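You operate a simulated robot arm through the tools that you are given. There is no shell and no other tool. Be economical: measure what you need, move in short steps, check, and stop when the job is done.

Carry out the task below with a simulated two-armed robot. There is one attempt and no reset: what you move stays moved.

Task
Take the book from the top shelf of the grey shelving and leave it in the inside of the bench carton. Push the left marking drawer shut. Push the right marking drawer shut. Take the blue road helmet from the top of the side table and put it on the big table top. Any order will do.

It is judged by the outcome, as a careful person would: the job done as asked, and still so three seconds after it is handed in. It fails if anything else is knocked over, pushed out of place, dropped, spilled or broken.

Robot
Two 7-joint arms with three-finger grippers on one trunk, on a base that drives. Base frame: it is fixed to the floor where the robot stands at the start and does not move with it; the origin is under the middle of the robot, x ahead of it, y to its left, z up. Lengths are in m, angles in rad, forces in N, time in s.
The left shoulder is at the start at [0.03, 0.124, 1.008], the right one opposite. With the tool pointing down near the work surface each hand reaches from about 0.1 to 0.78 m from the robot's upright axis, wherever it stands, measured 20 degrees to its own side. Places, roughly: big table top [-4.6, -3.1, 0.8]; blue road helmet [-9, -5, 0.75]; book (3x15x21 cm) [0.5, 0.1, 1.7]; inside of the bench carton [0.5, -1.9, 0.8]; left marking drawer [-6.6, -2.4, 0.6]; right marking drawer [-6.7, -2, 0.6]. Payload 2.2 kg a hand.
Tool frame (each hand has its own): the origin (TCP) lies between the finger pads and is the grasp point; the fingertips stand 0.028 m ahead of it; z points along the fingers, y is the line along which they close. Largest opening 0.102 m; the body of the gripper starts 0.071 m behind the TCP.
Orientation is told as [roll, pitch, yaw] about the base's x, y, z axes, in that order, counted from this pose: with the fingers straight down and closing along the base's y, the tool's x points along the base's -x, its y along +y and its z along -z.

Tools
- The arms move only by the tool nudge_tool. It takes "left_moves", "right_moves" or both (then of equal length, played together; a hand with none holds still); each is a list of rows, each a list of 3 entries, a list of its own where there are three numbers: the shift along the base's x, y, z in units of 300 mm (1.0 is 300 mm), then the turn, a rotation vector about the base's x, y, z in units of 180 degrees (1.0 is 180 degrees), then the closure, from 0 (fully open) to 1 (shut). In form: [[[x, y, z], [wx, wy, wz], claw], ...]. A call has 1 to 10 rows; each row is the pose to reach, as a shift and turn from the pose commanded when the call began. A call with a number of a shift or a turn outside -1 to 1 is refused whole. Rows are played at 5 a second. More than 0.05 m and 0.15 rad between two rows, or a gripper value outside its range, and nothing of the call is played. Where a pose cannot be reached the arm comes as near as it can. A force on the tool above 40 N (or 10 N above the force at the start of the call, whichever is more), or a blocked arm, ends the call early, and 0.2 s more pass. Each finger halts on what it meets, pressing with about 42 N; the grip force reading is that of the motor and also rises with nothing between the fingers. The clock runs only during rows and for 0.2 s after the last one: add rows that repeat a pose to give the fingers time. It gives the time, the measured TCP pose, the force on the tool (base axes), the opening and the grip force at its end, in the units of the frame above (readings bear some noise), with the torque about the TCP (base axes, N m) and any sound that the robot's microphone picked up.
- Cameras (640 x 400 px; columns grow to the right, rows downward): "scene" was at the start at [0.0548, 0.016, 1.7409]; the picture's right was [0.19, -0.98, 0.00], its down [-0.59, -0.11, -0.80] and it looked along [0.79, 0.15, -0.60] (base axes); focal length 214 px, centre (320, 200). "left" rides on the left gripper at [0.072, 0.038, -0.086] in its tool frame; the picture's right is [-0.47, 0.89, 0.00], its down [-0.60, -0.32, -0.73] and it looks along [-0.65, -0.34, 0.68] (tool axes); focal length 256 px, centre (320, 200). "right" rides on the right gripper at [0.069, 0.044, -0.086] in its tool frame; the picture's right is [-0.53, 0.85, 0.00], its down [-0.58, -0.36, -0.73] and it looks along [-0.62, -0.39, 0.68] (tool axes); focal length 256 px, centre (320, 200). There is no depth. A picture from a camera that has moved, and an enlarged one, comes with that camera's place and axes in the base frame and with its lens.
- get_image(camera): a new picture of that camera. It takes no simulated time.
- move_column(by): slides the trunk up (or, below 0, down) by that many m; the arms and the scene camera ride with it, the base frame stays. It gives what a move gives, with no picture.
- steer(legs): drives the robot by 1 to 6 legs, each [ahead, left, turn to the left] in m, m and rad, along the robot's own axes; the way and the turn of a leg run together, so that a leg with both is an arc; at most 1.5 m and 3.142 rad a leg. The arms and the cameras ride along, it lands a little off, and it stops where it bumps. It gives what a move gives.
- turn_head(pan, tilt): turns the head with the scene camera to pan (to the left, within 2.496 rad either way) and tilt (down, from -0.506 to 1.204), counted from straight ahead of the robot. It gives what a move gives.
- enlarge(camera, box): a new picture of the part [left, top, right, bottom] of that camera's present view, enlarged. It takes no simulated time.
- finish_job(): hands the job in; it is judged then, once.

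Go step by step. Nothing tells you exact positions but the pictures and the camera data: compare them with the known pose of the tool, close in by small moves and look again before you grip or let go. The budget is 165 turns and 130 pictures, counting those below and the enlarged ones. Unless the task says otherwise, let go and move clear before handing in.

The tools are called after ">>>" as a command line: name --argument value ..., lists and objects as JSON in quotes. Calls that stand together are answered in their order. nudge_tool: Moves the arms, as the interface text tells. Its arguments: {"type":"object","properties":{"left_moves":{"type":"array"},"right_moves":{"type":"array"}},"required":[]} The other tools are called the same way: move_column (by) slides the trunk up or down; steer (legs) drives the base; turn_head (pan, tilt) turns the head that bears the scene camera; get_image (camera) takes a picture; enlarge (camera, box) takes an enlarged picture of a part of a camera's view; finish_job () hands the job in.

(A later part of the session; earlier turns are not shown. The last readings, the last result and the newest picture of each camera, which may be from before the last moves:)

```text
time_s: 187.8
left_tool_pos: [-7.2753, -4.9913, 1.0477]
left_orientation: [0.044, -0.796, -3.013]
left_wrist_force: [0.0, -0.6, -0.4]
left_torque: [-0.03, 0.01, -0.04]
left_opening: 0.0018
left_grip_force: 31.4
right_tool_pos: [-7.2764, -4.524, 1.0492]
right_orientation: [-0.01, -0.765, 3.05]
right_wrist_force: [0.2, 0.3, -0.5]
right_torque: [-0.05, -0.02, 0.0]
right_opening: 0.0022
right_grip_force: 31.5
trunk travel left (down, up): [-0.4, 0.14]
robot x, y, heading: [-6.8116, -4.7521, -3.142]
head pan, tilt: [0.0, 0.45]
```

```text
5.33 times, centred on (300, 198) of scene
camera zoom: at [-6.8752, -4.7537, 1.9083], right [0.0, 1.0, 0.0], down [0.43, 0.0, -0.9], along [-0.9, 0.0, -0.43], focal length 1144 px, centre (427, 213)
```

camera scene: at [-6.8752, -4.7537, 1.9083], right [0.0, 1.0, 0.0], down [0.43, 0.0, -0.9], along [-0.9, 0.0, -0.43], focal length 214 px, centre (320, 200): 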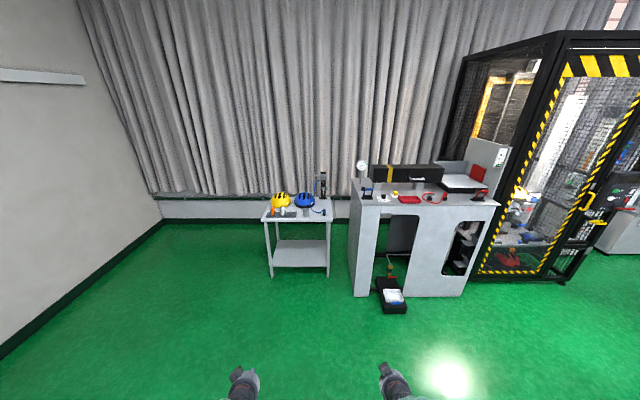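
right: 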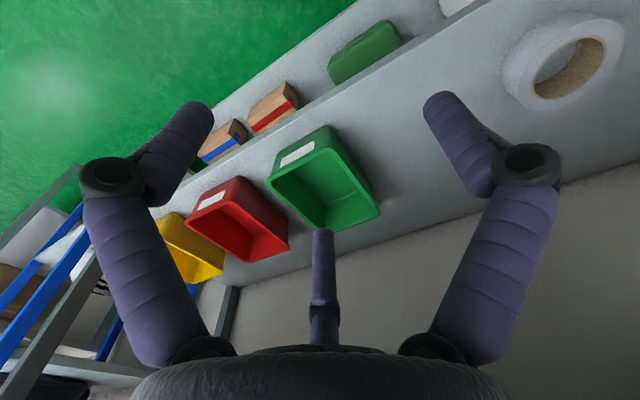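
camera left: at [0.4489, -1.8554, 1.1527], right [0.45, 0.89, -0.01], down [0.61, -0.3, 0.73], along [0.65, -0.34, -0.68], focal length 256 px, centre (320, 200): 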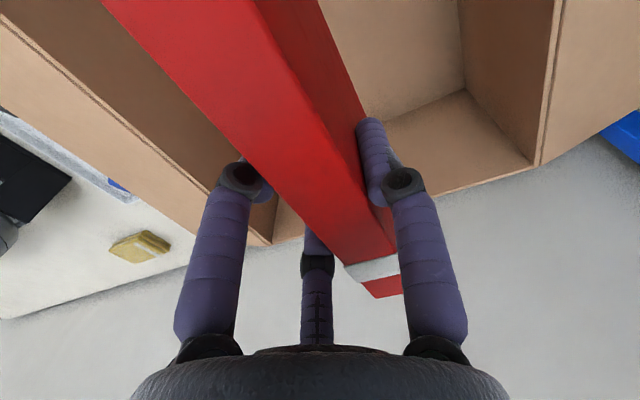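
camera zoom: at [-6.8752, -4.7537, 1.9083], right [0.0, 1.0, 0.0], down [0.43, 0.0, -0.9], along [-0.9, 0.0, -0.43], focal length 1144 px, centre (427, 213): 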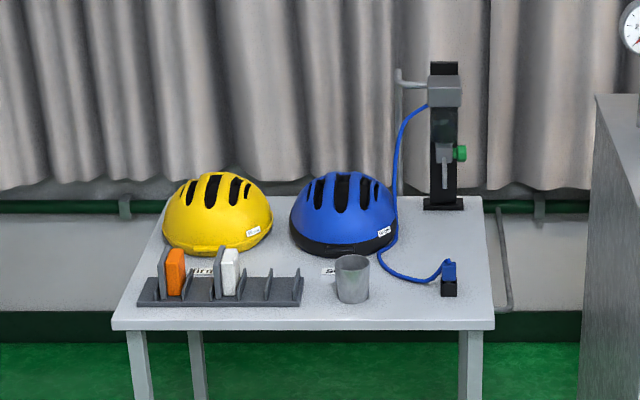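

The blue helmet sits beside the yellow one, with a cup in front and a cord on its right. I drive nearer and look at it closely before choosing a grip.

>>> steer --legs '[[1.35, -0.05, 0]]'

>>> turn_head --pan 0.2 --tilt 0.8

>>> get_image --camera "scene"

>>> get_image --camera "left"

```text
time_s: 194.5
left_tool_pos: [-8.612, -4.9786, 1.0479]
left_orientation: [0.044, -0.798, -2.982]
left_wrist_force: [0.3, 0.6, 0.2]
left_torque: [-0.01, -0.01, 0.04]
left_opening: 0.0022
left_grip_force: 32.1
right_tool_pos: [-8.6289, -4.509, 1.0487]
right_orientation: [-0.009, -0.765, 3.081]
right_wrist_force: [-0.6, -0.3, 0.2]
right_torque: [0.02, 0.02, 0.0]
right_opening: 0.0018
right_grip_force: 31.5
trunk travel left (down, up): [-0.4, 0.14]
robot x, y, heading: [-8.1534, -4.7234, -3.11]
head pan, tilt: [0.0, 0.45]
```

```text
time_s: 195.3
left_tool_pos: [-8.6111, -4.9776, 1.0491]
left_orientation: [0.045, -0.797, -2.98]
left_wrist_force: [0.2, -0.1, -0.2]
left_torque: [0.01, -0.02, -0.01]
left_opening: 0.0021
left_grip_force: 30.8
right_tool_pos: [-8.6283, -4.5088, 1.0488]
right_orientation: [-0.008, -0.764, 3.081]
right_wrist_force: [0.4, -0.6, 0.0]
right_torque: [0.02, -0.01, -0.05]
right_opening: 0.0026
right_grip_force: 31.7
trunk travel left (down, up): [-0.4, 0.14]
robot x, y, heading: [-8.1576, -4.7255, -3.108]
head pan, tilt: [0.201, 0.799]
```

```text
80 pictures are left
camera scene: at [-8.2057, -4.7425, 1.8779], right [-0.23, 0.97, 0.0], down [0.7, 0.16, -0.7], along [-0.68, -0.16, -0.72], focal length 214 px, centre (320, 200)
```

scene: 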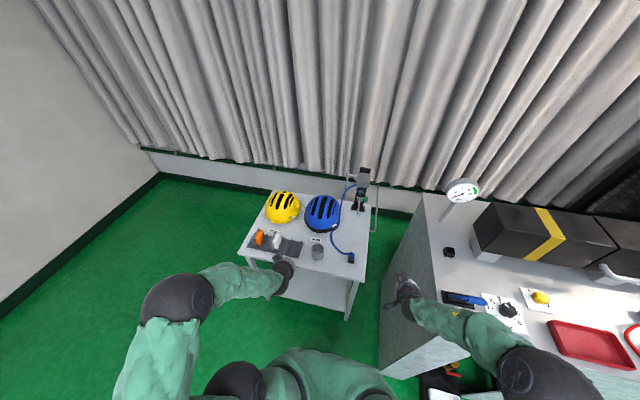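

```text
79 pictures are left
camera left: at [-8.4954, -4.9927, 1.0565], right [-0.15, -0.92, 0.36], down [0.03, 0.36, 0.93], along [-0.99, 0.15, -0.02], focal length 256 px, centre (320, 200)
```

left: 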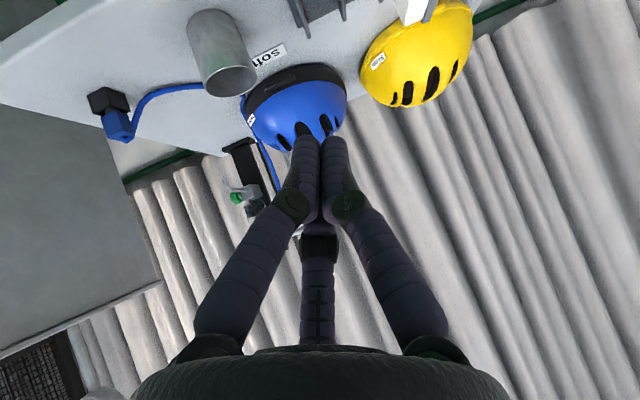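

I zoom on the helmet and check the right hand near the machine.

>>> enlarge --camera "scene" --box '[250, 165, 400, 265]'

>>> enlarge --camera "scene" --box '[350, 210, 510, 330]'

```text
4.00 times, centred on (325, 215) of scene
camera zoom: at [-8.2057, -4.7425, 1.8779], right [-0.23, 0.97, 0.0], down [0.7, 0.16, -0.7], along [-0.68, -0.16, -0.72], focal length 858 px, centre (300, 140)
```

zoom: 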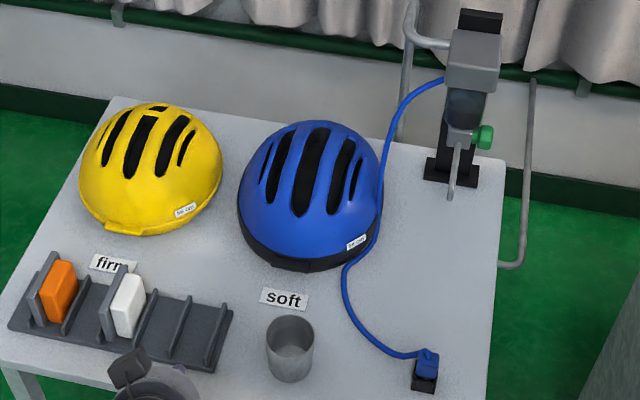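

```text
3.33 times, centred on (430, 270) of scene
camera zoom: at [-8.2057, -4.7425, 1.8779], right [-0.23, 0.97, 0.0], down [0.7, 0.16, -0.7], along [-0.68, -0.16, -0.72], focal length 715 px, centre (-47, -33)
```

zoom: 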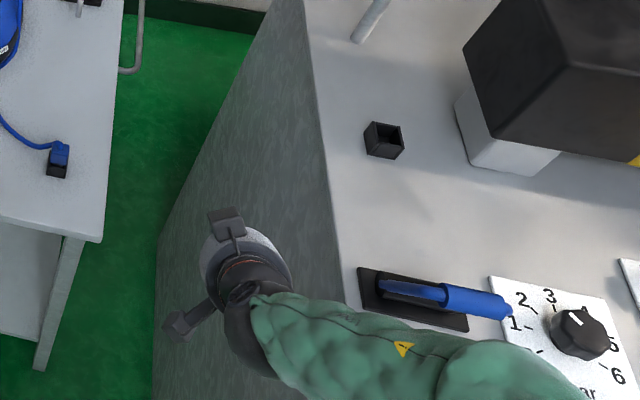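

The right hand is close to the machine, so I lift it first. Helmet: top near (−9.03, −4.92, 0.95) with long vents, so I can pinch a ridge between vents from above. I also square the left hand to point down, over open floor.

>>> nudge_tool --right_moves '[[[0, 0, 0.12], [0, 0, 0], 1], [[0, 0, 0.24], [0, 0, 0], 1], [[0, 0, 0.36], [0, 0, 0], 1], [[0, -0.05, 0.48], [0, 0, 0], 1], [[0.05, -0.1, 0.6], [0, 0, 0], 1], [[0.1, -0.15, 0.7], [0, 0, 0], 1], [[0.15, -0.2, 0.8], [0, 0, 0], 1]]' --left_moves '[[[0, 0, 0.12], [0, -0.04, 0], 1], [[0, 0, 0.24], [0, -0.08, 0], 0.8], [[0, 0, 0.36], [0, -0.12, 0], 0.6], [[0, 0, 0.48], [0, -0.16, 0], 0.4], [[0, 0, 0.5], [0, -0.2, 0], 0.2], [[0, 0, 0.5], [0, -0.24, 0], 0], [[0, 0, 0.5], [0, -0.254, 0], 0]]'

>>> steer --legs '[[0, 0.03, -0.033]]'

>>> get_image --camera "scene"

```text
time_s: 196.9
left_tool_pos: [-8.6109, -4.9785, 1.1978]
left_orientation: [0.158, -0.004, -3.029]
left_wrist_force: [0.4, 0.3, -0.2]
left_torque: [0.02, -0.01, -0.01]
left_opening: 0.1019
left_grip_force: 0.1
right_tool_pos: [-8.5814, -4.5684, 1.2887]
right_orientation: [-0.011, -0.766, 3.085]
right_wrist_force: [0.5, 0.3, 0.5]
right_torque: [0.02, 0.02, 0.0]
right_opening: 0.0022
right_grip_force: 31.8
trunk travel left (down, up): [-0.4, 0.14]
robot x, y, heading: [-8.1559, -4.7269, -3.117]
head pan, tilt: [0.201, 0.799]
```

```text
time_s: 197.8
left_tool_pos: [-8.6193, -4.9912, 1.197]
left_orientation: [0.159, -0.006, -3.063]
left_wrist_force: [-0.7, 0.9, 0.4]
left_torque: [0.03, 0.02, 0.0]
left_opening: 0.1018
left_grip_force: 0.0
right_tool_pos: [-8.576, -4.5834, 1.2877]
right_orientation: [-0.009, -0.763, 3.047]
right_wrist_force: [0.1, 0.5, -0.1]
right_torque: [0.02, 0.01, -0.01]
right_opening: 0.0018
right_grip_force: 31.3
trunk travel left (down, up): [-0.4, 0.14]
robot x, y, heading: [-8.1561, -4.7539, 3.138]
head pan, tilt: [0.201, 0.799]
```

```text
76 pictures are left
camera scene: at [-8.2058, -4.7697, 1.8778], right [-0.2, 0.98, 0.0], down [0.7, 0.14, -0.7], along [-0.68, -0.14, -0.72], focal length 214 px, centre (320, 200)
```

scene: 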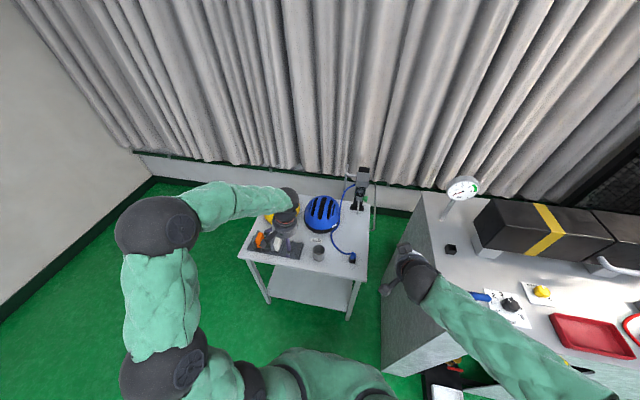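

I square the left tool, then drive 0.22 m nearer and move the hand above the helmet.

>>> nudge_tool --left_moves '[[[0, 0, 0], [0.025, 0.002, -0.012], 0], [[0, 0, 0], [0.0505, 0.004, -0.025], 0], [[0, 0, 0.1], [0.0505, 0.004, -0.025], 0]]'

>>> steer --legs '[[0.22, 0, 0]]'

>>> get_image --camera "left"

>>> get_image --camera "scene"

```text
time_s: 198.6
left_tool_pos: [-8.62, -4.9905, 1.2274]
left_orientation: [-0.001, -0.014, -3.142]
left_wrist_force: [0.4, 0.8, 0.1]
left_torque: [-0.03, 0.03, 0.01]
left_opening: 0.102
left_grip_force: 0.1
right_tool_pos: [-8.576, -4.5838, 1.2887]
right_orientation: [-0.007, -0.766, 3.047]
right_wrist_force: [0.2, -1.3, -0.3]
right_torque: [0.0, 0.03, 0.01]
right_opening: 0.0023
right_grip_force: 32.0
trunk travel left (down, up): [-0.4, 0.14]
robot x, y, heading: [-8.1548, -4.7562, 3.141]
head pan, tilt: [0.201, 0.799]
```

```text
time_s: 200.2
left_tool_pos: [-8.8333, -4.9911, 1.2263]
left_orientation: [0.0, -0.013, -3.141]
left_wrist_force: [-0.7, 0.3, 0.2]
left_torque: [0.04, 0.0, 0.01]
left_opening: 0.1019
left_grip_force: 0.0
right_tool_pos: [-8.7904, -4.5832, 1.2884]
right_orientation: [-0.01, -0.763, 3.048]
right_wrist_force: [0.0, -0.3, -0.3]
right_torque: [-0.01, 0.0, -0.02]
right_opening: 0.002
right_grip_force: 31.6
trunk travel left (down, up): [-0.4, 0.14]
robot x, y, heading: [-8.3696, -4.7536, 3.141]
head pan, tilt: [0.201, 0.799]
```

```text
75 pictures are left
camera left: at [-8.7614, -5.0287, 1.3113], right [-0.46, -0.89, 0.01], down [-0.6, 0.32, 0.74], along [-0.66, 0.34, -0.67], focal length 256 px, centre (320, 200)
```

left: 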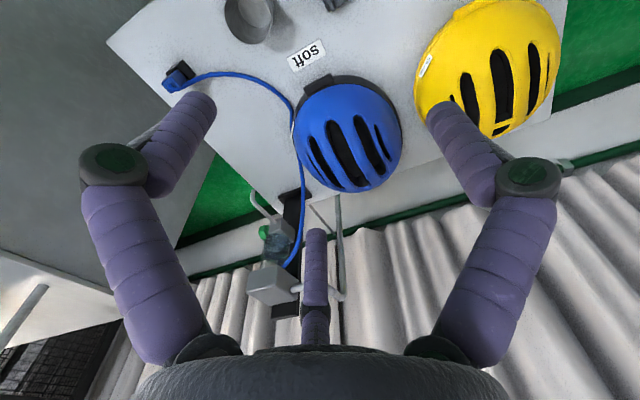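

```text
74 pictures are left
camera scene: at [-8.4201, -4.7705, 1.8778], right [-0.2, 0.98, 0.0], down [0.7, 0.14, -0.7], along [-0.68, -0.14, -0.72], focal length 214 px, centre (320, 200)
```

scene: 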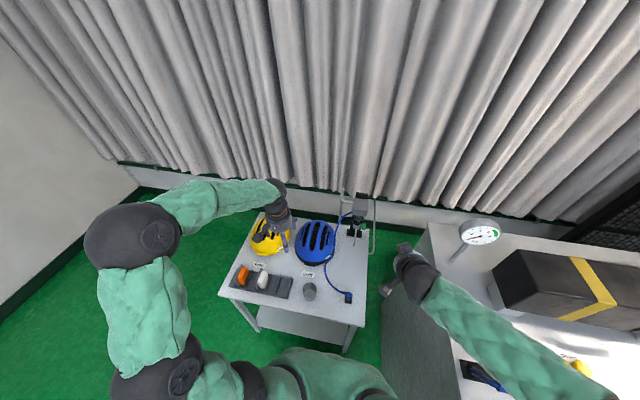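

I zoom both views on the helmet to measure the vents.

>>> enlarge --camera "left" --box '[270, 60, 430, 200]'

>>> enlarge --camera "scene" --box '[260, 200, 370, 280]'

```text
2.86 times, centred on (350, 130) of left
camera zoom: at [-8.7614, -5.0287, 1.3113], right [-0.46, -0.89, 0.01], down [-0.6, 0.32, 0.74], along [-0.66, 0.34, -0.67], focal length 731 px, centre (234, 400)
```

zoom: 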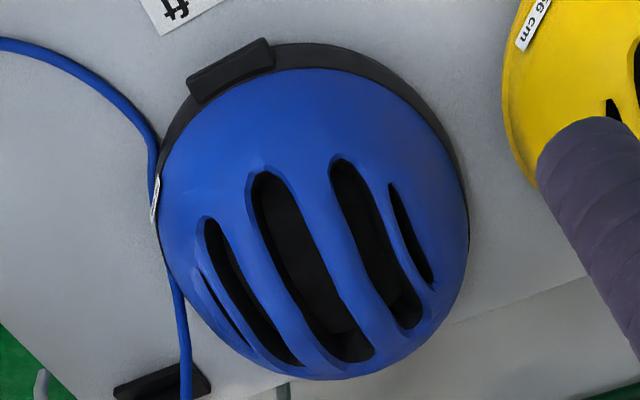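

```text
5.00 times, centred on (315, 240) of scene
camera zoom: at [-8.4201, -4.7705, 1.8778], right [-0.2, 0.98, 0.0], down [0.7, 0.14, -0.7], along [-0.68, -0.14, -0.72], focal length 1072 px, centre (345, 0)
```

zoom: 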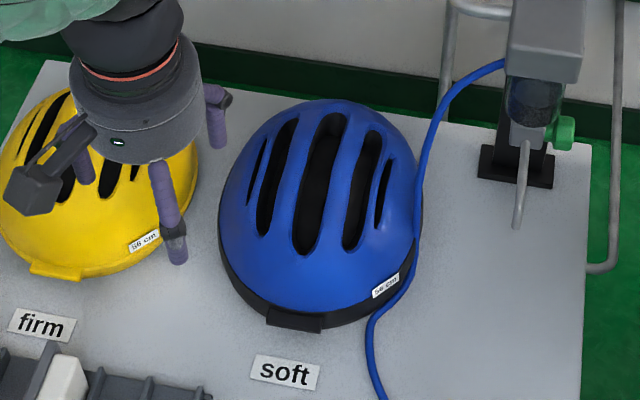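

The vents are real openings. Plan: pinch the left ridge (about 2 cm wide, at y≈−4.957), one finger in the left vent and two in the centre vent, at x≈−9.06. I hover above with fingers part closed.

>>> nudge_tool --left_moves '[[[-0.13, 0.03, 0], [0, 0, 0], 0.3], [[-0.26, 0.06, 0], [0, 0, 0], 0.58], [[-0.39, 0.09, -0.05], [0, 0, 0], 0.58], [[-0.52, 0.12, -0.15], [0, 0, 0], 0.58], [[-0.65, 0.137, -0.22], [0, 0, 0], 0.58], [[-0.772, 0.137, -0.32], [0, 0, 0], 0.58], [[-0.772, 0.137, -0.45], [0, 0, 0], 0.58], [[-0.772, 0.137, -0.587], [0, 0, 0], 0.58], [[-0.772, 0.137, -0.587], [0, 0, 0], 0.58]]'

>>> get_image --camera "left"

>>> enlarge --camera "scene" --box '[260, 180, 370, 260]'

```text
time_s: 202.2
left_tool_pos: [-9.0649, -4.9481, 1.0518]
left_orientation: [0.001, -0.015, -3.141]
left_wrist_force: [0.0, 0.2, 0.1]
left_torque: [-0.02, 0.01, 0.0]
left_opening: 0.0429
left_grip_force: 0.1
right_tool_pos: [-8.7881, -4.5831, 1.2885]
right_orientation: [-0.011, -0.767, 3.047]
right_wrist_force: [0.5, 0.3, 0.5]
right_torque: [0.0, 0.04, -0.02]
right_opening: 0.0024
right_grip_force: 31.7
trunk travel left (down, up): [-0.4, 0.14]
robot x, y, heading: [-8.3716, -4.7529, 3.141]
head pan, tilt: [0.201, 0.799]
```

```text
71 pictures are left
camera left: at [-8.9927, -4.9868, 1.1352], right [-0.46, -0.89, 0.01], down [-0.59, 0.32, 0.74], along [-0.66, 0.34, -0.67], focal length 256 px, centre (320, 200)
```

left: 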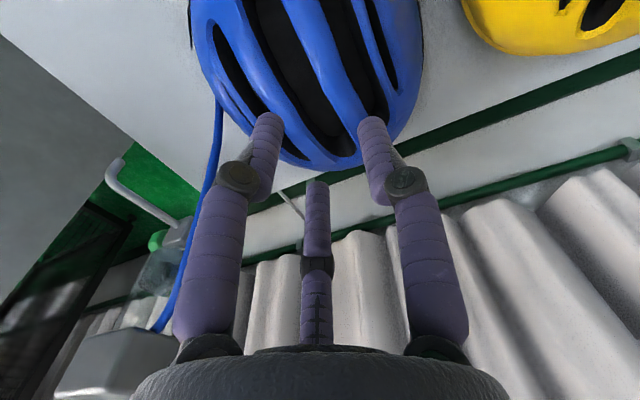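

```text
5.00 times, centred on (315, 220) of scene
camera zoom: at [-8.4183, -4.7703, 1.8779], right [-0.2, 0.98, 0.0], down [0.7, 0.14, -0.7], along [-0.68, -0.14, -0.72], focal length 1072 px, centre (345, 100)
```

zoom: 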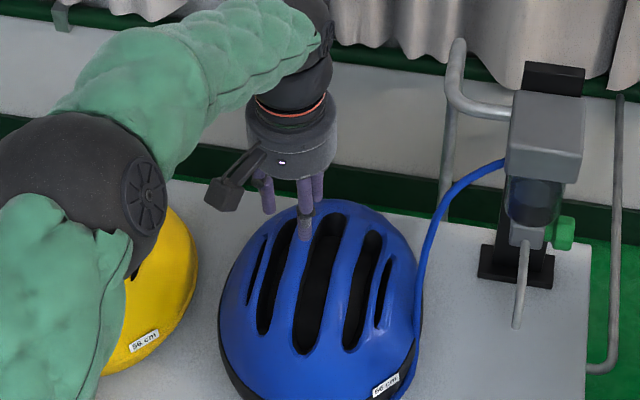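

Fingers line up well with the vents, but I must check the elbow over the yellow helmet before going down.

>>> get_image --camera "scene"

>>> turn_head --pan 0.6 --tilt 0.55

>>> get_image --camera "scene"

```text
69 pictures are left
camera scene: at [-8.4183, -4.7703, 1.8779], right [-0.2, 0.98, 0.0], down [0.7, 0.14, -0.7], along [-0.68, -0.14, -0.72], focal length 214 px, centre (320, 200)
```

scene: 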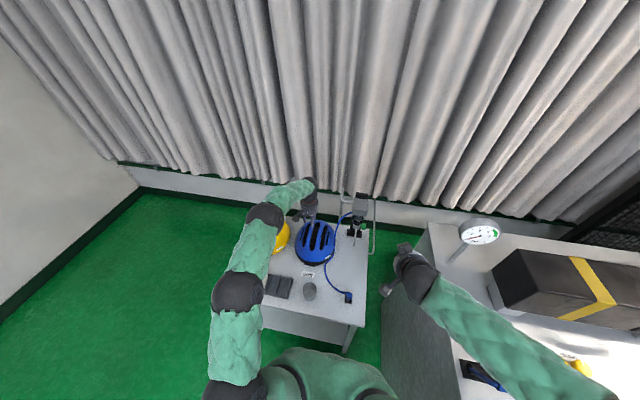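

```text
time_s: 203.1
left_tool_pos: [-9.0658, -4.9493, 1.0502]
left_orientation: [0.0, -0.012, -3.142]
left_wrist_force: [0.5, 0.2, 0.8]
left_torque: [0.0, 0.01, 0.0]
left_opening: 0.0429
left_grip_force: 0.2
right_tool_pos: [-8.7899, -4.5837, 1.2882]
right_orientation: [-0.01, -0.764, 3.046]
right_wrist_force: [0.2, 0.0, -0.4]
right_torque: [-0.03, -0.02, -0.01]
right_opening: 0.0018
right_grip_force: 31.2
trunk travel left (down, up): [-0.4, 0.14]
robot x, y, heading: [-8.3712, -4.7573, 3.133]
head pan, tilt: [0.6, 0.55]
```

```text
68 pictures are left
camera scene: at [-8.4145, -4.805, 1.8991], right [-0.56, 0.83, 0.0], down [0.43, 0.29, -0.85], along [-0.7, -0.48, -0.52], focal length 214 px, centre (320, 200)
```

scene: 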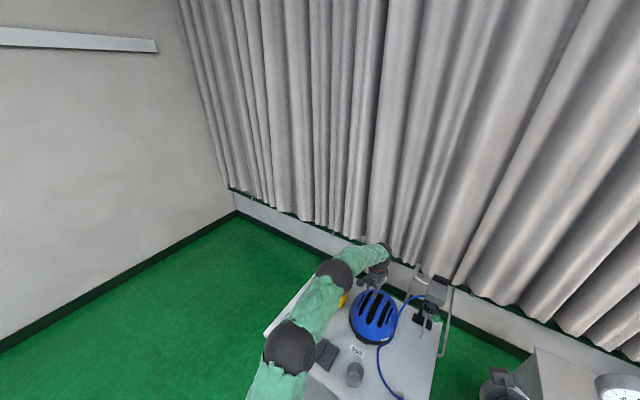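

The elbow joint is at about z 1.2, clear of the yellow helmet (top 0.96). I descend part way and check again.

>>> nudge_tool --left_moves '[[[0, 0, -0.1], [0, 0, 0], 0.58], [[0, 0, -0.2], [0, 0, 0], 0.58], [[0, 0, -0.27], [0, 0, 0], 0.58], [[0, 0, -0.27], [0, 0, 0], 0.58]]'

>>> turn_head --pan 0.25 --tilt 0.8

>>> enlarge --camera "scene" --box '[270, 175, 380, 255]'

>>> get_image --camera "left"

```text
time_s: 204.1
left_tool_pos: [-9.0646, -4.9493, 0.9709]
left_orientation: [0.0, -0.015, -3.14]
left_wrist_force: [0.1, -0.8, 0.8]
left_torque: [-0.01, 0.01, 0.02]
left_opening: 0.0431
left_grip_force: 0.0
right_tool_pos: [-8.7907, -4.584, 1.288]
right_orientation: [-0.009, -0.764, 3.049]
right_wrist_force: [-0.7, -0.5, 0.8]
right_torque: [-0.01, 0.0, -0.03]
right_opening: 0.0021
right_grip_force: 31.4
trunk travel left (down, up): [-0.4, 0.14]
robot x, y, heading: [-8.3649, -4.7535, 3.137]
head pan, tilt: [0.6, 0.55]
```

```text
time_s: 204.9
left_tool_pos: [-9.064, -4.9476, 0.9708]
left_orientation: [0.002, -0.012, -3.141]
left_wrist_force: [-0.7, 0.6, 0.0]
left_torque: [-0.01, 0.01, -0.03]
left_opening: 0.043
left_grip_force: 0.1
right_tool_pos: [-8.7906, -4.5832, 1.2883]
right_orientation: [-0.01, -0.766, 3.048]
right_wrist_force: [0.1, 0.7, -0.1]
right_torque: [-0.02, 0.01, -0.05]
right_opening: 0.0021
right_grip_force: 31.6
trunk travel left (down, up): [-0.4, 0.14]
robot x, y, heading: [-8.3699, -4.7555, 3.141]
head pan, tilt: [0.25, 0.799]
```

```text
5.00 times, centred on (325, 215) of scene
camera zoom: at [-8.4185, -4.7744, 1.8778], right [-0.25, 0.97, 0.0], down [0.69, 0.18, -0.7], along [-0.68, -0.17, -0.72], focal length 1072 px, centre (295, 125)
```

zoom: 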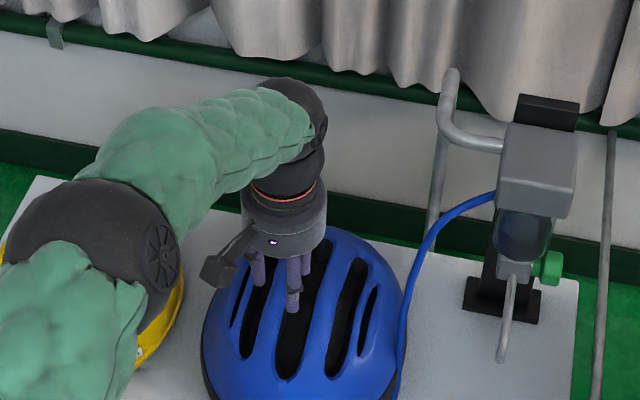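

```text
66 pictures are left
camera left: at [-8.9925, -4.986, 1.0551], right [-0.46, -0.89, 0.01], down [-0.59, 0.32, 0.74], along [-0.66, 0.34, -0.67], focal length 256 px, centre (320, 200)
```

left: 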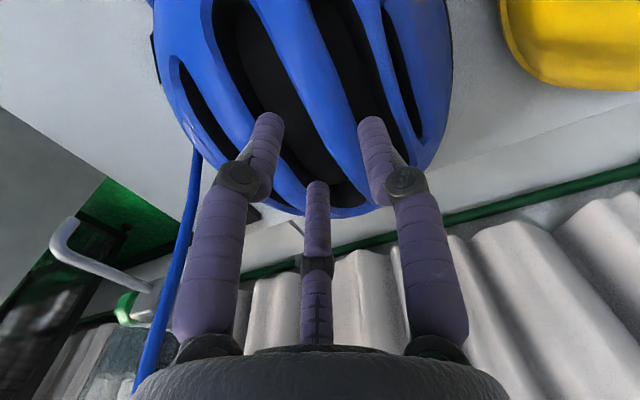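

Each finger is right over its vent. I descend slowly.

>>> nudge_tool --left_moves '[[[0, 0, -0.02], [0, 0, 0], 0.58], [[0, 0, -0.04], [0, 0, 0], 0.58], [[0, 0, -0.06], [0, 0, 0], 0.58], [[0, 0, -0.08], [0, 0, 0], 0.58], [[0, 0, -0.1], [0, 0, 0], 0.58], [[0, 0, -0.1], [0, 0, 0], 0.58]]'

>>> enlarge --camera "scene" --box '[290, 190, 350, 235]'

>>> get_image --camera "left"

```text
time_s: 206.3
left_tool_pos: [-9.0634, -4.9498, 0.9406]
left_orientation: [0.0, -0.012, -3.142]
left_wrist_force: [0.7, 0.1, -0.1]
left_torque: [0.04, 0.0, -0.02]
left_opening: 0.0427
left_grip_force: 0.0
right_tool_pos: [-8.7899, -4.5836, 1.2889]
right_orientation: [-0.011, -0.765, 3.048]
right_wrist_force: [0.7, -0.1, 1.4]
right_torque: [0.01, -0.04, -0.02]
right_opening: 0.002
right_grip_force: 31.7
trunk travel left (down, up): [-0.4, 0.14]
robot x, y, heading: [-8.3693, -4.755, 3.143]
head pan, tilt: [0.25, 0.799]
```

```text
8.89 times, centred on (320, 212) of scene
camera zoom: at [-8.4184, -4.7743, 1.8778], right [-0.24, 0.97, 0.0], down [0.7, 0.18, -0.7], along [-0.68, -0.17, -0.72], focal length 1906 px, centre (320, 89)
```

zoom: 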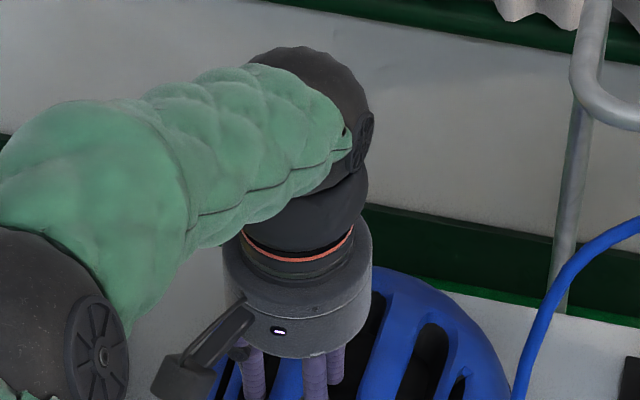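

```text
64 pictures are left
camera left: at [-8.9926, -4.9872, 1.024], right [-0.46, -0.89, 0.01], down [-0.59, 0.32, 0.74], along [-0.66, 0.34, -0.67], focal length 256 px, centre (320, 200)
```

left: 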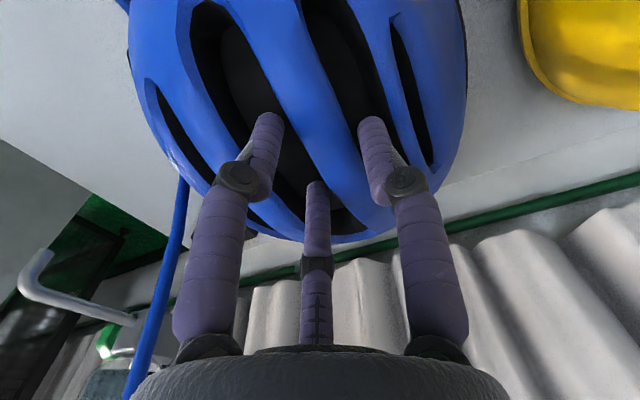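

I zoom the wrist view to see where the fingers stand.

>>> enlarge --camera "left" --box '[200, 60, 440, 260]'

```text
2.00 times, centred on (320, 160) of left
camera zoom: at [-8.9926, -4.9872, 1.024], right [-0.46, -0.89, 0.01], down [-0.59, 0.32, 0.74], along [-0.66, 0.34, -0.67], focal length 512 px, centre (320, 280)
```

zoom: 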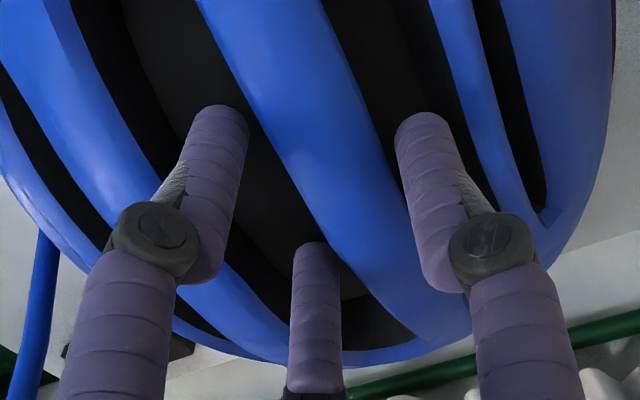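

I shift 3 mm toward +y for even clearances and go on down.

>>> nudge_tool --left_moves '[[[0, 0.01, 0], [0, 0, 0], 0.58], [[0, 0.01, -0.02], [0, 0, 0], 0.58], [[0, 0.01, -0.04], [0, 0, 0], 0.58], [[0, 0.01, -0.06], [0, 0, 0], 0.58], [[0, 0.01, -0.08], [0, 0, 0], 0.58], [[0, 0.01, -0.08], [0, 0, 0], 0.58]]'

>>> enlarge --camera "left" --box '[200, 60, 440, 260]'

```text
time_s: 207.7
left_tool_pos: [-9.0647, -4.9464, 0.9158]
left_orientation: [0.001, -0.012, -3.144]
left_wrist_force: [1.0, 0.0, -0.2]
left_torque: [0.03, -0.03, 0.03]
left_opening: 0.043
left_grip_force: 0.1
right_tool_pos: [-8.7911, -4.584, 1.288]
right_orientation: [-0.009, -0.765, 3.047]
right_wrist_force: [0.0, 1.0, 0.5]
right_torque: [-0.01, 0.0, 0.02]
right_opening: 0.0021
right_grip_force: 31.4
trunk travel left (down, up): [-0.4, 0.14]
robot x, y, heading: [-8.3692, -4.7511, 3.136]
head pan, tilt: [0.25, 0.799]
```

```text
2.00 times, centred on (320, 160) of left
camera zoom: at [-8.9923, -4.9848, 1.0012], right [-0.46, -0.89, 0.01], down [-0.59, 0.32, 0.74], along [-0.66, 0.34, -0.67], focal length 512 px, centre (320, 280)
```

zoom: 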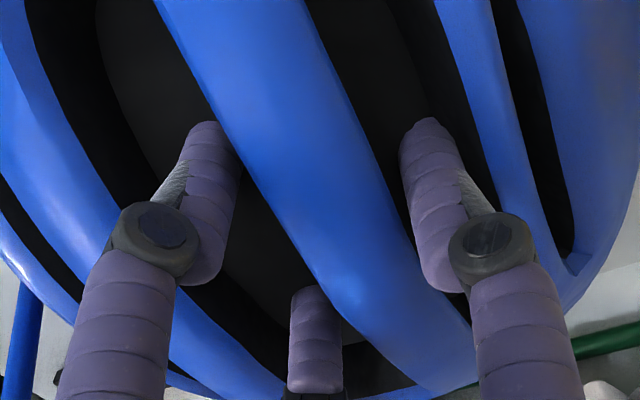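

Fingers are entering the vents without contact. I go 9 mm deeper, then close.

>>> nudge_tool --left_moves '[[[0, 0, -0.015], [0, 0, 0], 0.58], [[0, 0, -0.03], [0, 0, 0], 0.58], [[0, 0, -0.03], [0, 0, 0], 0.58]]'

>>> nudge_tool --left_moves '[[[0, 0, 0], [0, 0, 0], 0.65], [[0, 0, 0], [0, 0, 0], 0.75], [[0, 0, 0], [0, 0, 0], 0.85], [[0, 0, 0], [0, 0, 0], 1], [[0, 0, 0], [0, 0, 0], 1], [[0, 0, 0], [0, 0, 0], 1]]'

>>> enlarge --camera "left" --box '[200, 60, 440, 260]'

```text
time_s: 208.5
left_tool_pos: [-9.0644, -4.9459, 0.9086]
left_orientation: [0.0, -0.012, -3.142]
left_wrist_force: [-0.3, -0.4, -0.1]
left_torque: [-0.01, 0.0, -0.01]
left_opening: 0.0429
left_grip_force: 0.0
right_tool_pos: [-8.7902, -4.5833, 1.288]
right_orientation: [-0.011, -0.764, 3.047]
right_wrist_force: [0.3, -0.2, -0.2]
right_torque: [0.0, 0.01, 0.04]
right_opening: 0.0021
right_grip_force: 31.8
trunk travel left (down, up): [-0.4, 0.14]
robot x, y, heading: [-8.3691, -4.7538, 3.139]
head pan, tilt: [0.25, 0.799]
```

```text
time_s: 209.9
left_tool_pos: [-9.0633, -4.9469, 0.9098]
left_orientation: [0.0, -0.013, -3.141]
left_wrist_force: [0.7, 3.4, 10.3]
left_torque: [1.17, -0.75, 0.4]
left_opening: 0.0359
left_grip_force: 42.3
right_tool_pos: [-8.7893, -4.583, 1.2885]
right_orientation: [-0.011, -0.766, 3.047]
right_wrist_force: [-0.7, -0.3, -0.1]
right_torque: [-0.03, -0.01, -0.03]
right_opening: 0.0019
right_grip_force: 31.7
trunk travel left (down, up): [-0.4, 0.14]
robot x, y, heading: [-8.3732, -4.7563, 3.14]
head pan, tilt: [0.25, 0.799]
```

```text
2.00 times, centred on (320, 160) of left
camera zoom: at [-8.9924, -4.9843, 0.9929], right [-0.46, -0.89, 0.01], down [-0.59, 0.32, 0.74], along [-0.66, 0.34, -0.67], focal length 512 px, centre (320, 280)
```

zoom: 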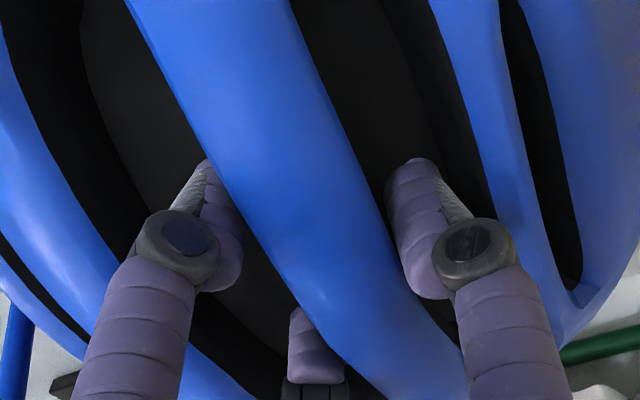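

The ridge is pinched at 42 N. I lift very slightly to test the hold.

>>> nudge_tool --left_moves '[[[0, 0, 0.015], [0, 0, 0], 1], [[0, 0, 0.03], [0, 0, 0], 1], [[0, 0, 0.05], [0, 0, 0], 1], [[0, 0, 0.07], [0, 0, 0], 1], [[0, 0, 0.07], [0, 0, 0], 1]]'

>>> get_image --camera "left"

>>> enlarge --camera "scene" --box '[270, 175, 380, 255]'

```text
time_s: 211.1
left_tool_pos: [-9.063, -4.9466, 0.9285]
left_orientation: [0.0, -0.014, -3.144]
left_wrist_force: [0.6, -0.1, -3.4]
left_torque: [0.02, -0.11, 0.01]
left_opening: 0.0344
left_grip_force: 41.8
right_tool_pos: [-8.7906, -4.5852, 1.2889]
right_orientation: [-0.01, -0.764, 3.046]
right_wrist_force: [0.3, 0.6, -0.9]
right_torque: [0.04, 0.0, 0.02]
right_opening: 0.0022
right_grip_force: 31.3
trunk travel left (down, up): [-0.4, 0.14]
robot x, y, heading: [-8.3686, -4.7561, 3.144]
head pan, tilt: [0.25, 0.799]
```

```text
60 pictures are left
camera left: at [-8.992, -4.9845, 1.0123], right [-0.46, -0.89, 0.01], down [-0.6, 0.32, 0.74], along [-0.66, 0.34, -0.67], focal length 256 px, centre (320, 200)
```

left: 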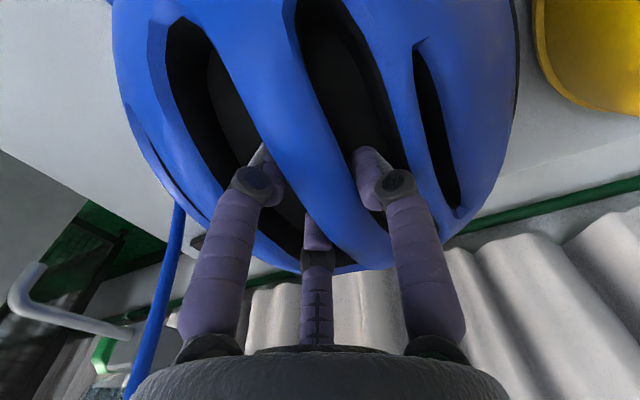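

```text
5.00 times, centred on (325, 215) of scene
camera zoom: at [-8.419, -4.7744, 1.8778], right [-0.24, 0.97, 0.0], down [0.7, 0.18, -0.7], along [-0.68, -0.17, -0.72], focal length 1072 px, centre (295, 125)
```

zoom: 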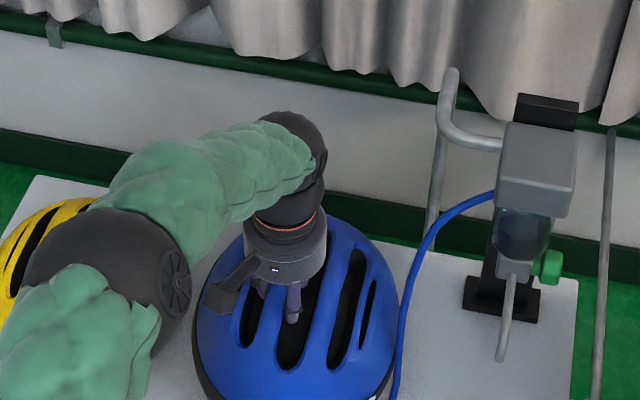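

Force −3.4 N suggests the helmet hangs on the hand. I lift further and compare.

>>> nudge_tool --left_moves '[[[0, 0, 0.03], [0, 0, 0], 1], [[0, -0.01, 0.07], [0, 0, 0], 1], [[0, -0.02, 0.11], [0, 0, 0], 1], [[0, -0.02, 0.15], [0, 0, 0], 1], [[0, -0.02, 0.2], [0, 0, 0], 1], [[0, -0.02, 0.25], [0, 0, 0], 1], [[0, -0.02, 0.25], [0, 0, 0], 1]]'

>>> get_image --camera "left"

>>> enlarge --camera "scene" --box '[270, 175, 380, 255]'

```text
time_s: 212.7
left_tool_pos: [-9.0647, -4.9536, 1.0009]
left_orientation: [-0.001, -0.012, -3.143]
left_wrist_force: [0.0, 0.5, -3.3]
left_torque: [-0.01, -0.1, -0.03]
left_opening: 0.0345
left_grip_force: 41.7
right_tool_pos: [-8.7908, -4.5832, 1.2879]
right_orientation: [-0.011, -0.766, 3.047]
right_wrist_force: [0.0, 0.3, 0.1]
right_torque: [0.03, -0.01, 0.02]
right_opening: 0.0022
right_grip_force: 31.8
trunk travel left (down, up): [-0.4, 0.14]
robot x, y, heading: [-8.3645, -4.7539, 3.136]
head pan, tilt: [0.25, 0.799]
```

```text
58 pictures are left
camera left: at [-8.9929, -4.9914, 1.0862], right [-0.46, -0.89, 0.0], down [-0.6, 0.32, 0.74], along [-0.66, 0.34, -0.67], focal length 256 px, centre (320, 200)
```

left: 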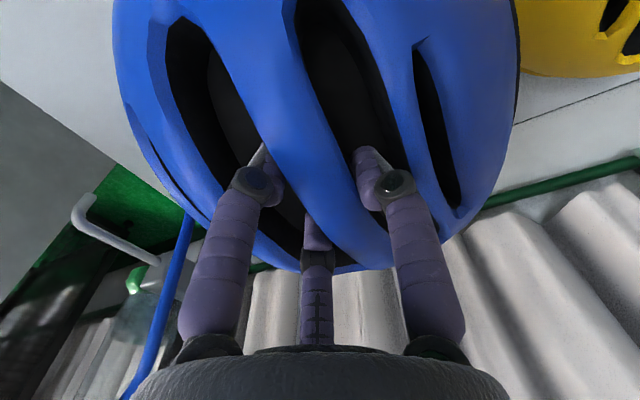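

```text
5.00 times, centred on (325, 215) of scene
camera zoom: at [-8.4192, -4.7745, 1.8777], right [-0.24, 0.97, 0.0], down [0.7, 0.18, -0.7], along [-0.68, -0.17, -0.72], focal length 1072 px, centre (295, 125)
```

zoom: 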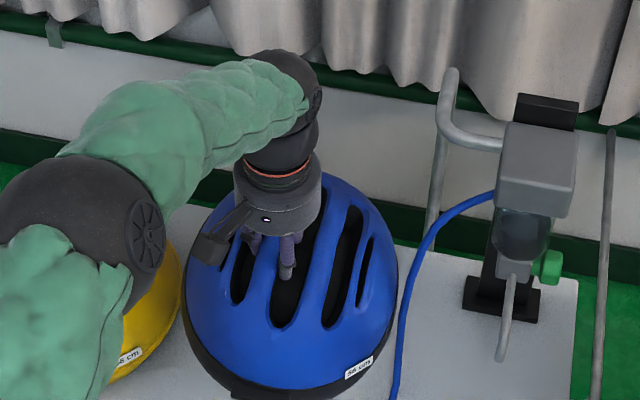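

The helmet is held firmly and the cord stays put. I raise it well above the cup and the rack, then back out.

>>> nudge_tool --left_moves '[[[0, 0, 0.06], [0, 0, 0], 1], [[0, 0, 0.12], [0, 0, 0], 1], [[0, 0, 0.18], [0, 0, 0], 1], [[0, 0, 0.24], [0, 0, 0], 1], [[0, 0, 0.3], [0, 0, 0], 1], [[0, 0, 0.36], [0, 0, 0], 1], [[0, 0, 0.42], [0, 0, 0], 1], [[0, 0, 0.42], [0, 0, 0], 1]]'

>>> move_column --by 0.1

>>> get_image --camera "scene"

```text
time_s: 214.5
left_tool_pos: [-9.0653, -4.9546, 1.1295]
left_orientation: [-0.002, -0.01, -3.142]
left_wrist_force: [0.0, 1.1, -2.8]
left_torque: [-0.04, -0.11, -0.03]
left_opening: 0.0339
left_grip_force: 42.5
right_tool_pos: [-8.7917, -4.584, 1.2886]
right_orientation: [-0.011, -0.764, 3.046]
right_wrist_force: [0.9, 0.2, -0.5]
right_torque: [0.01, -0.01, 0.03]
right_opening: 0.0022
right_grip_force: 31.8
trunk travel left (down, up): [-0.4, 0.14]
robot x, y, heading: [-8.3683, -4.7514, 3.144]
head pan, tilt: [0.25, 0.799]
```

```text
time_s: 215.9
left_tool_pos: [-9.0648, -4.9541, 1.2281]
left_orientation: [0.0, -0.013, -3.142]
left_wrist_force: [0.1, -0.7, -2.5]
left_torque: [-0.06, -0.1, -0.01]
left_opening: 0.0341
left_grip_force: 42.2
right_tool_pos: [-8.7911, -4.5846, 1.3879]
right_orientation: [-0.01, -0.763, 3.049]
right_wrist_force: [0.9, 0.3, 0.3]
right_torque: [0.02, -0.01, 0.0]
right_opening: 0.002
right_grip_force: 31.5
trunk travel left (down, up): [-0.5, 0.04]
robot x, y, heading: [-8.3668, -4.7549, 3.136]
head pan, tilt: [0.25, 0.799]
```

```text
56 pictures are left
camera scene: at [-8.4191, -4.7744, 1.9776], right [-0.24, 0.97, 0.0], down [0.7, 0.18, -0.7], along [-0.68, -0.17, -0.72], focal length 214 px, centre (320, 200)
```

scene: 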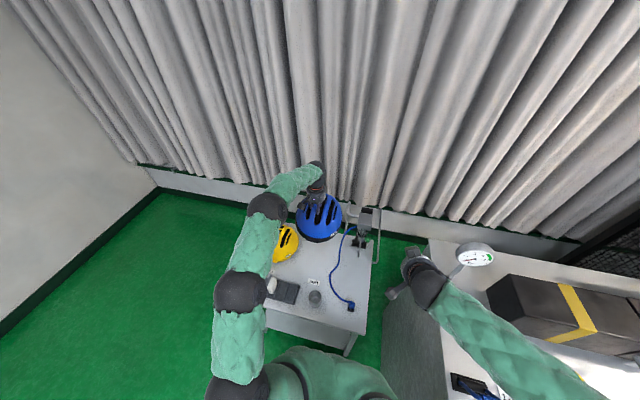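

Still held. I back out from the side table and check the grip.

>>> steer --legs '[[-1.2, 0, 0]]'

>>> turn_head --pan -1.3 --tilt 0.5

>>> get_image --camera "scene"

>>> get_image --camera "left"

```text
time_s: 221.9
left_tool_pos: [-7.8624, -4.9583, 1.2303]
left_orientation: [-0.002, -0.011, -3.127]
left_wrist_force: [0.4, -0.2, -2.9]
left_torque: [-0.08, -0.1, 0.0]
left_opening: 0.0336
left_grip_force: 42.1
right_tool_pos: [-7.5934, -4.5833, 1.3883]
right_orientation: [-0.009, -0.764, 3.064]
right_wrist_force: [0.8, 0.1, 0.3]
right_torque: [0.03, 0.03, 0.02]
right_opening: 0.0019
right_grip_force: 31.6
trunk travel left (down, up): [-0.5, 0.04]
robot x, y, heading: [-7.172, -4.7486, -3.125]
head pan, tilt: [0.25, 0.799]
```

```text
time_s: 223.6
left_tool_pos: [-7.8632, -4.9583, 1.2299]
left_orientation: [-0.001, -0.011, -3.126]
left_wrist_force: [0.9, 0.0, -3.1]
left_torque: [-0.07, -0.08, 0.02]
left_opening: 0.0341
left_grip_force: 42.3
right_tool_pos: [-7.5934, -4.5838, 1.3884]
right_orientation: [-0.009, -0.763, 3.064]
right_wrist_force: [1.1, 0.3, 0.3]
right_torque: [0.0, -0.02, -0.01]
right_opening: 0.0019
right_grip_force: 31.4
trunk travel left (down, up): [-0.5, 0.04]
robot x, y, heading: [-7.1727, -4.7461, -3.127]
head pan, tilt: [-1.3, 0.499]
```

```text
55 pictures are left
camera scene: at [-7.1669, -4.6603, 2.0037], right [0.96, 0.28, 0.0], down [0.13, -0.46, -0.88], along [-0.25, 0.84, -0.48], focal length 214 px, centre (320, 200)
```

scene: 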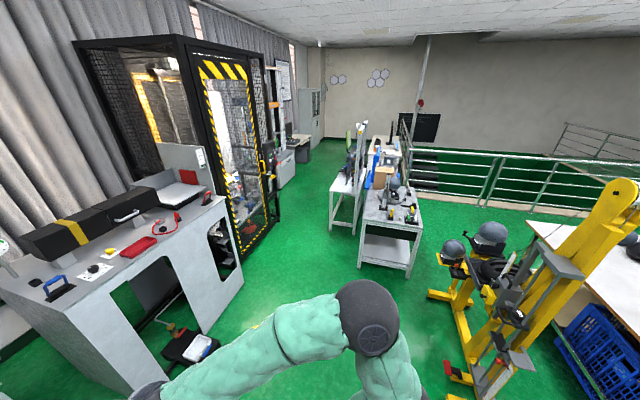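

```text
54 pictures are left
camera left: at [-7.7898, -4.995, 1.3132], right [-0.45, -0.89, 0.01], down [-0.6, 0.31, 0.74], along [-0.66, 0.33, -0.67], focal length 256 px, centre (320, 200)
```

left: 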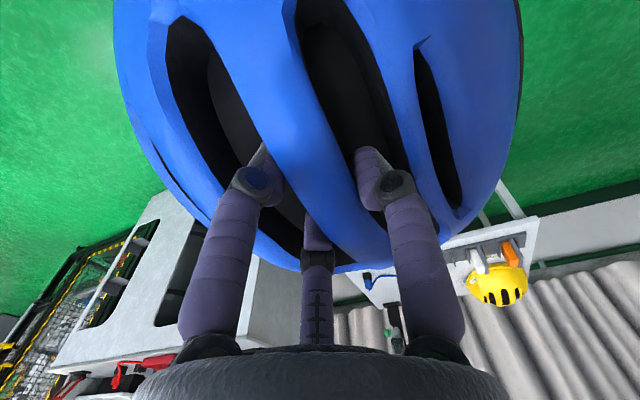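

The grip is unchanged. I back along the aisle to beside the big table and look for a free spot on its top.

>>> steer --legs '[[-1.4, 0, 0], [-0.5, 0, 0]]'

>>> turn_head --pan -1.57 --tilt 0.65

>>> get_image --camera "scene"

```text
time_s: 231.3
left_tool_pos: [-6.4085, -4.9753, 1.2293]
left_orientation: [-0.001, -0.013, -3.09]
left_wrist_force: [0.4, -0.9, -2.2]
left_torque: [-0.04, -0.04, 0.02]
left_opening: 0.0343
left_grip_force: 42.1
right_tool_pos: [-6.1559, -4.5912, 1.3892]
right_orientation: [-0.008, -0.766, 3.101]
right_wrist_force: [0.6, 0.7, -0.8]
right_torque: [0.02, 0.0, 0.01]
right_opening: 0.0019
right_grip_force: 32.0
trunk travel left (down, up): [-0.5, 0.04]
robot x, y, heading: [-5.7255, -4.7388, -3.095]
head pan, tilt: [-1.3, 0.499]
stopped in leg 2: the robot was blocked; the commanded pose is now the measured one
```

```text
time_s: 232.1
left_tool_pos: [-6.4125, -4.9761, 1.2277]
left_orientation: [0.0, -0.013, -3.089]
left_wrist_force: [-0.1, -0.3, -2.9]
left_torque: [-0.05, -0.12, 0.0]
left_opening: 0.0337
left_grip_force: 41.9
right_tool_pos: [-6.1574, -4.5925, 1.3885]
right_orientation: [-0.01, -0.764, 3.102]
right_wrist_force: [0.9, 0.6, -0.7]
right_torque: [-0.02, -0.02, 0.01]
right_opening: 0.0019
right_grip_force: 31.5
trunk travel left (down, up): [-0.5, 0.04]
robot x, y, heading: [-5.7256, -4.742, -3.088]
head pan, tilt: [-1.571, 0.649]
```

```text
53 pictures are left
camera scene: at [-5.7044, -4.6524, 1.9905], right [1.0, 0.05, 0.0], down [0.03, -0.6, -0.8], along [-0.04, 0.8, -0.6], focal length 214 px, centre (320, 200)
```

scene: 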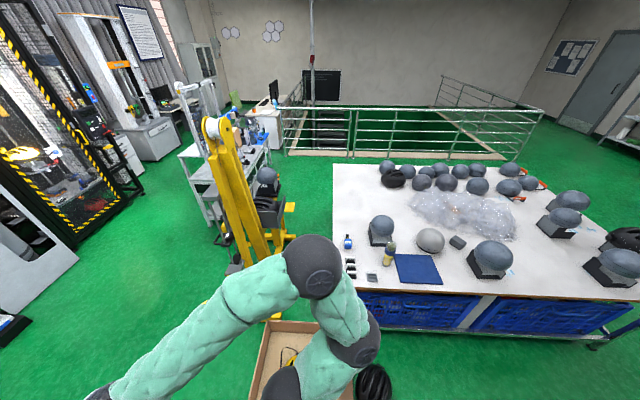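

Something blocked the base behind. I look behind it on both sides.

>>> turn_head --pan -2.45 --tilt 0.9

>>> get_image --camera "scene"

>>> turn_head --pan 2.45 --tilt 0.9

>>> get_image --camera "scene"

```text
time_s: 233.3
left_tool_pos: [-6.4118, -4.9766, 1.2286]
left_orientation: [-0.001, -0.013, -3.088]
left_wrist_force: [-0.2, 0.2, -2.8]
left_torque: [-0.1, -0.09, 0.03]
left_opening: 0.034
left_grip_force: 42.0
right_tool_pos: [-6.1564, -4.5931, 1.3869]
right_orientation: [-0.013, -0.764, 3.103]
right_wrist_force: [-0.2, 0.1, -0.2]
right_torque: [0.01, 0.02, -0.01]
right_opening: 0.0022
right_grip_force: 31.3
trunk travel left (down, up): [-0.5, 0.04]
robot x, y, heading: [-5.7301, -4.74, -3.091]
head pan, tilt: [-2.45, 0.901]
```

```text
52 pictures are left
camera scene: at [-5.6439, -4.6875, 1.9699], right [0.68, -0.74, 0.0], down [-0.58, -0.53, -0.62], along [0.46, 0.42, -0.78], focal length 214 px, centre (320, 200)
```

scene: 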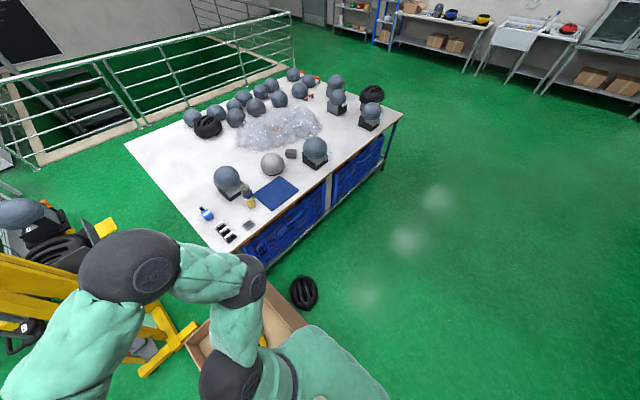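

```text
time_s: 237.1
left_tool_pos: [-6.4113, -4.9758, 1.2295]
left_orientation: [0.002, -0.011, -3.089]
left_wrist_force: [-0.3, 0.7, -3.1]
left_torque: [-0.08, -0.1, 0.02]
left_opening: 0.0338
left_grip_force: 42.2
right_tool_pos: [-6.1579, -4.592, 1.3895]
right_orientation: [-0.011, -0.764, 3.101]
right_wrist_force: [-0.3, 1.0, 0.0]
right_torque: [0.0, -0.01, 0.02]
right_opening: 0.0022
right_grip_force: 31.5
trunk travel left (down, up): [-0.5, 0.04]
robot x, y, heading: [-5.7272, -4.7402, -3.09]
head pan, tilt: [2.45, 0.901]
```

```text
51 pictures are left
camera scene: at [-5.6387, -4.7838, 1.9699], right [-0.6, -0.8, 0.0], down [-0.63, 0.47, -0.62], along [0.5, -0.37, -0.78], focal length 214 px, centre (320, 200)
```

scene: 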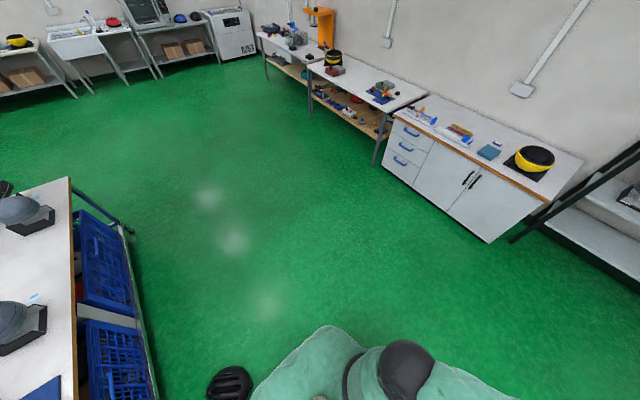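

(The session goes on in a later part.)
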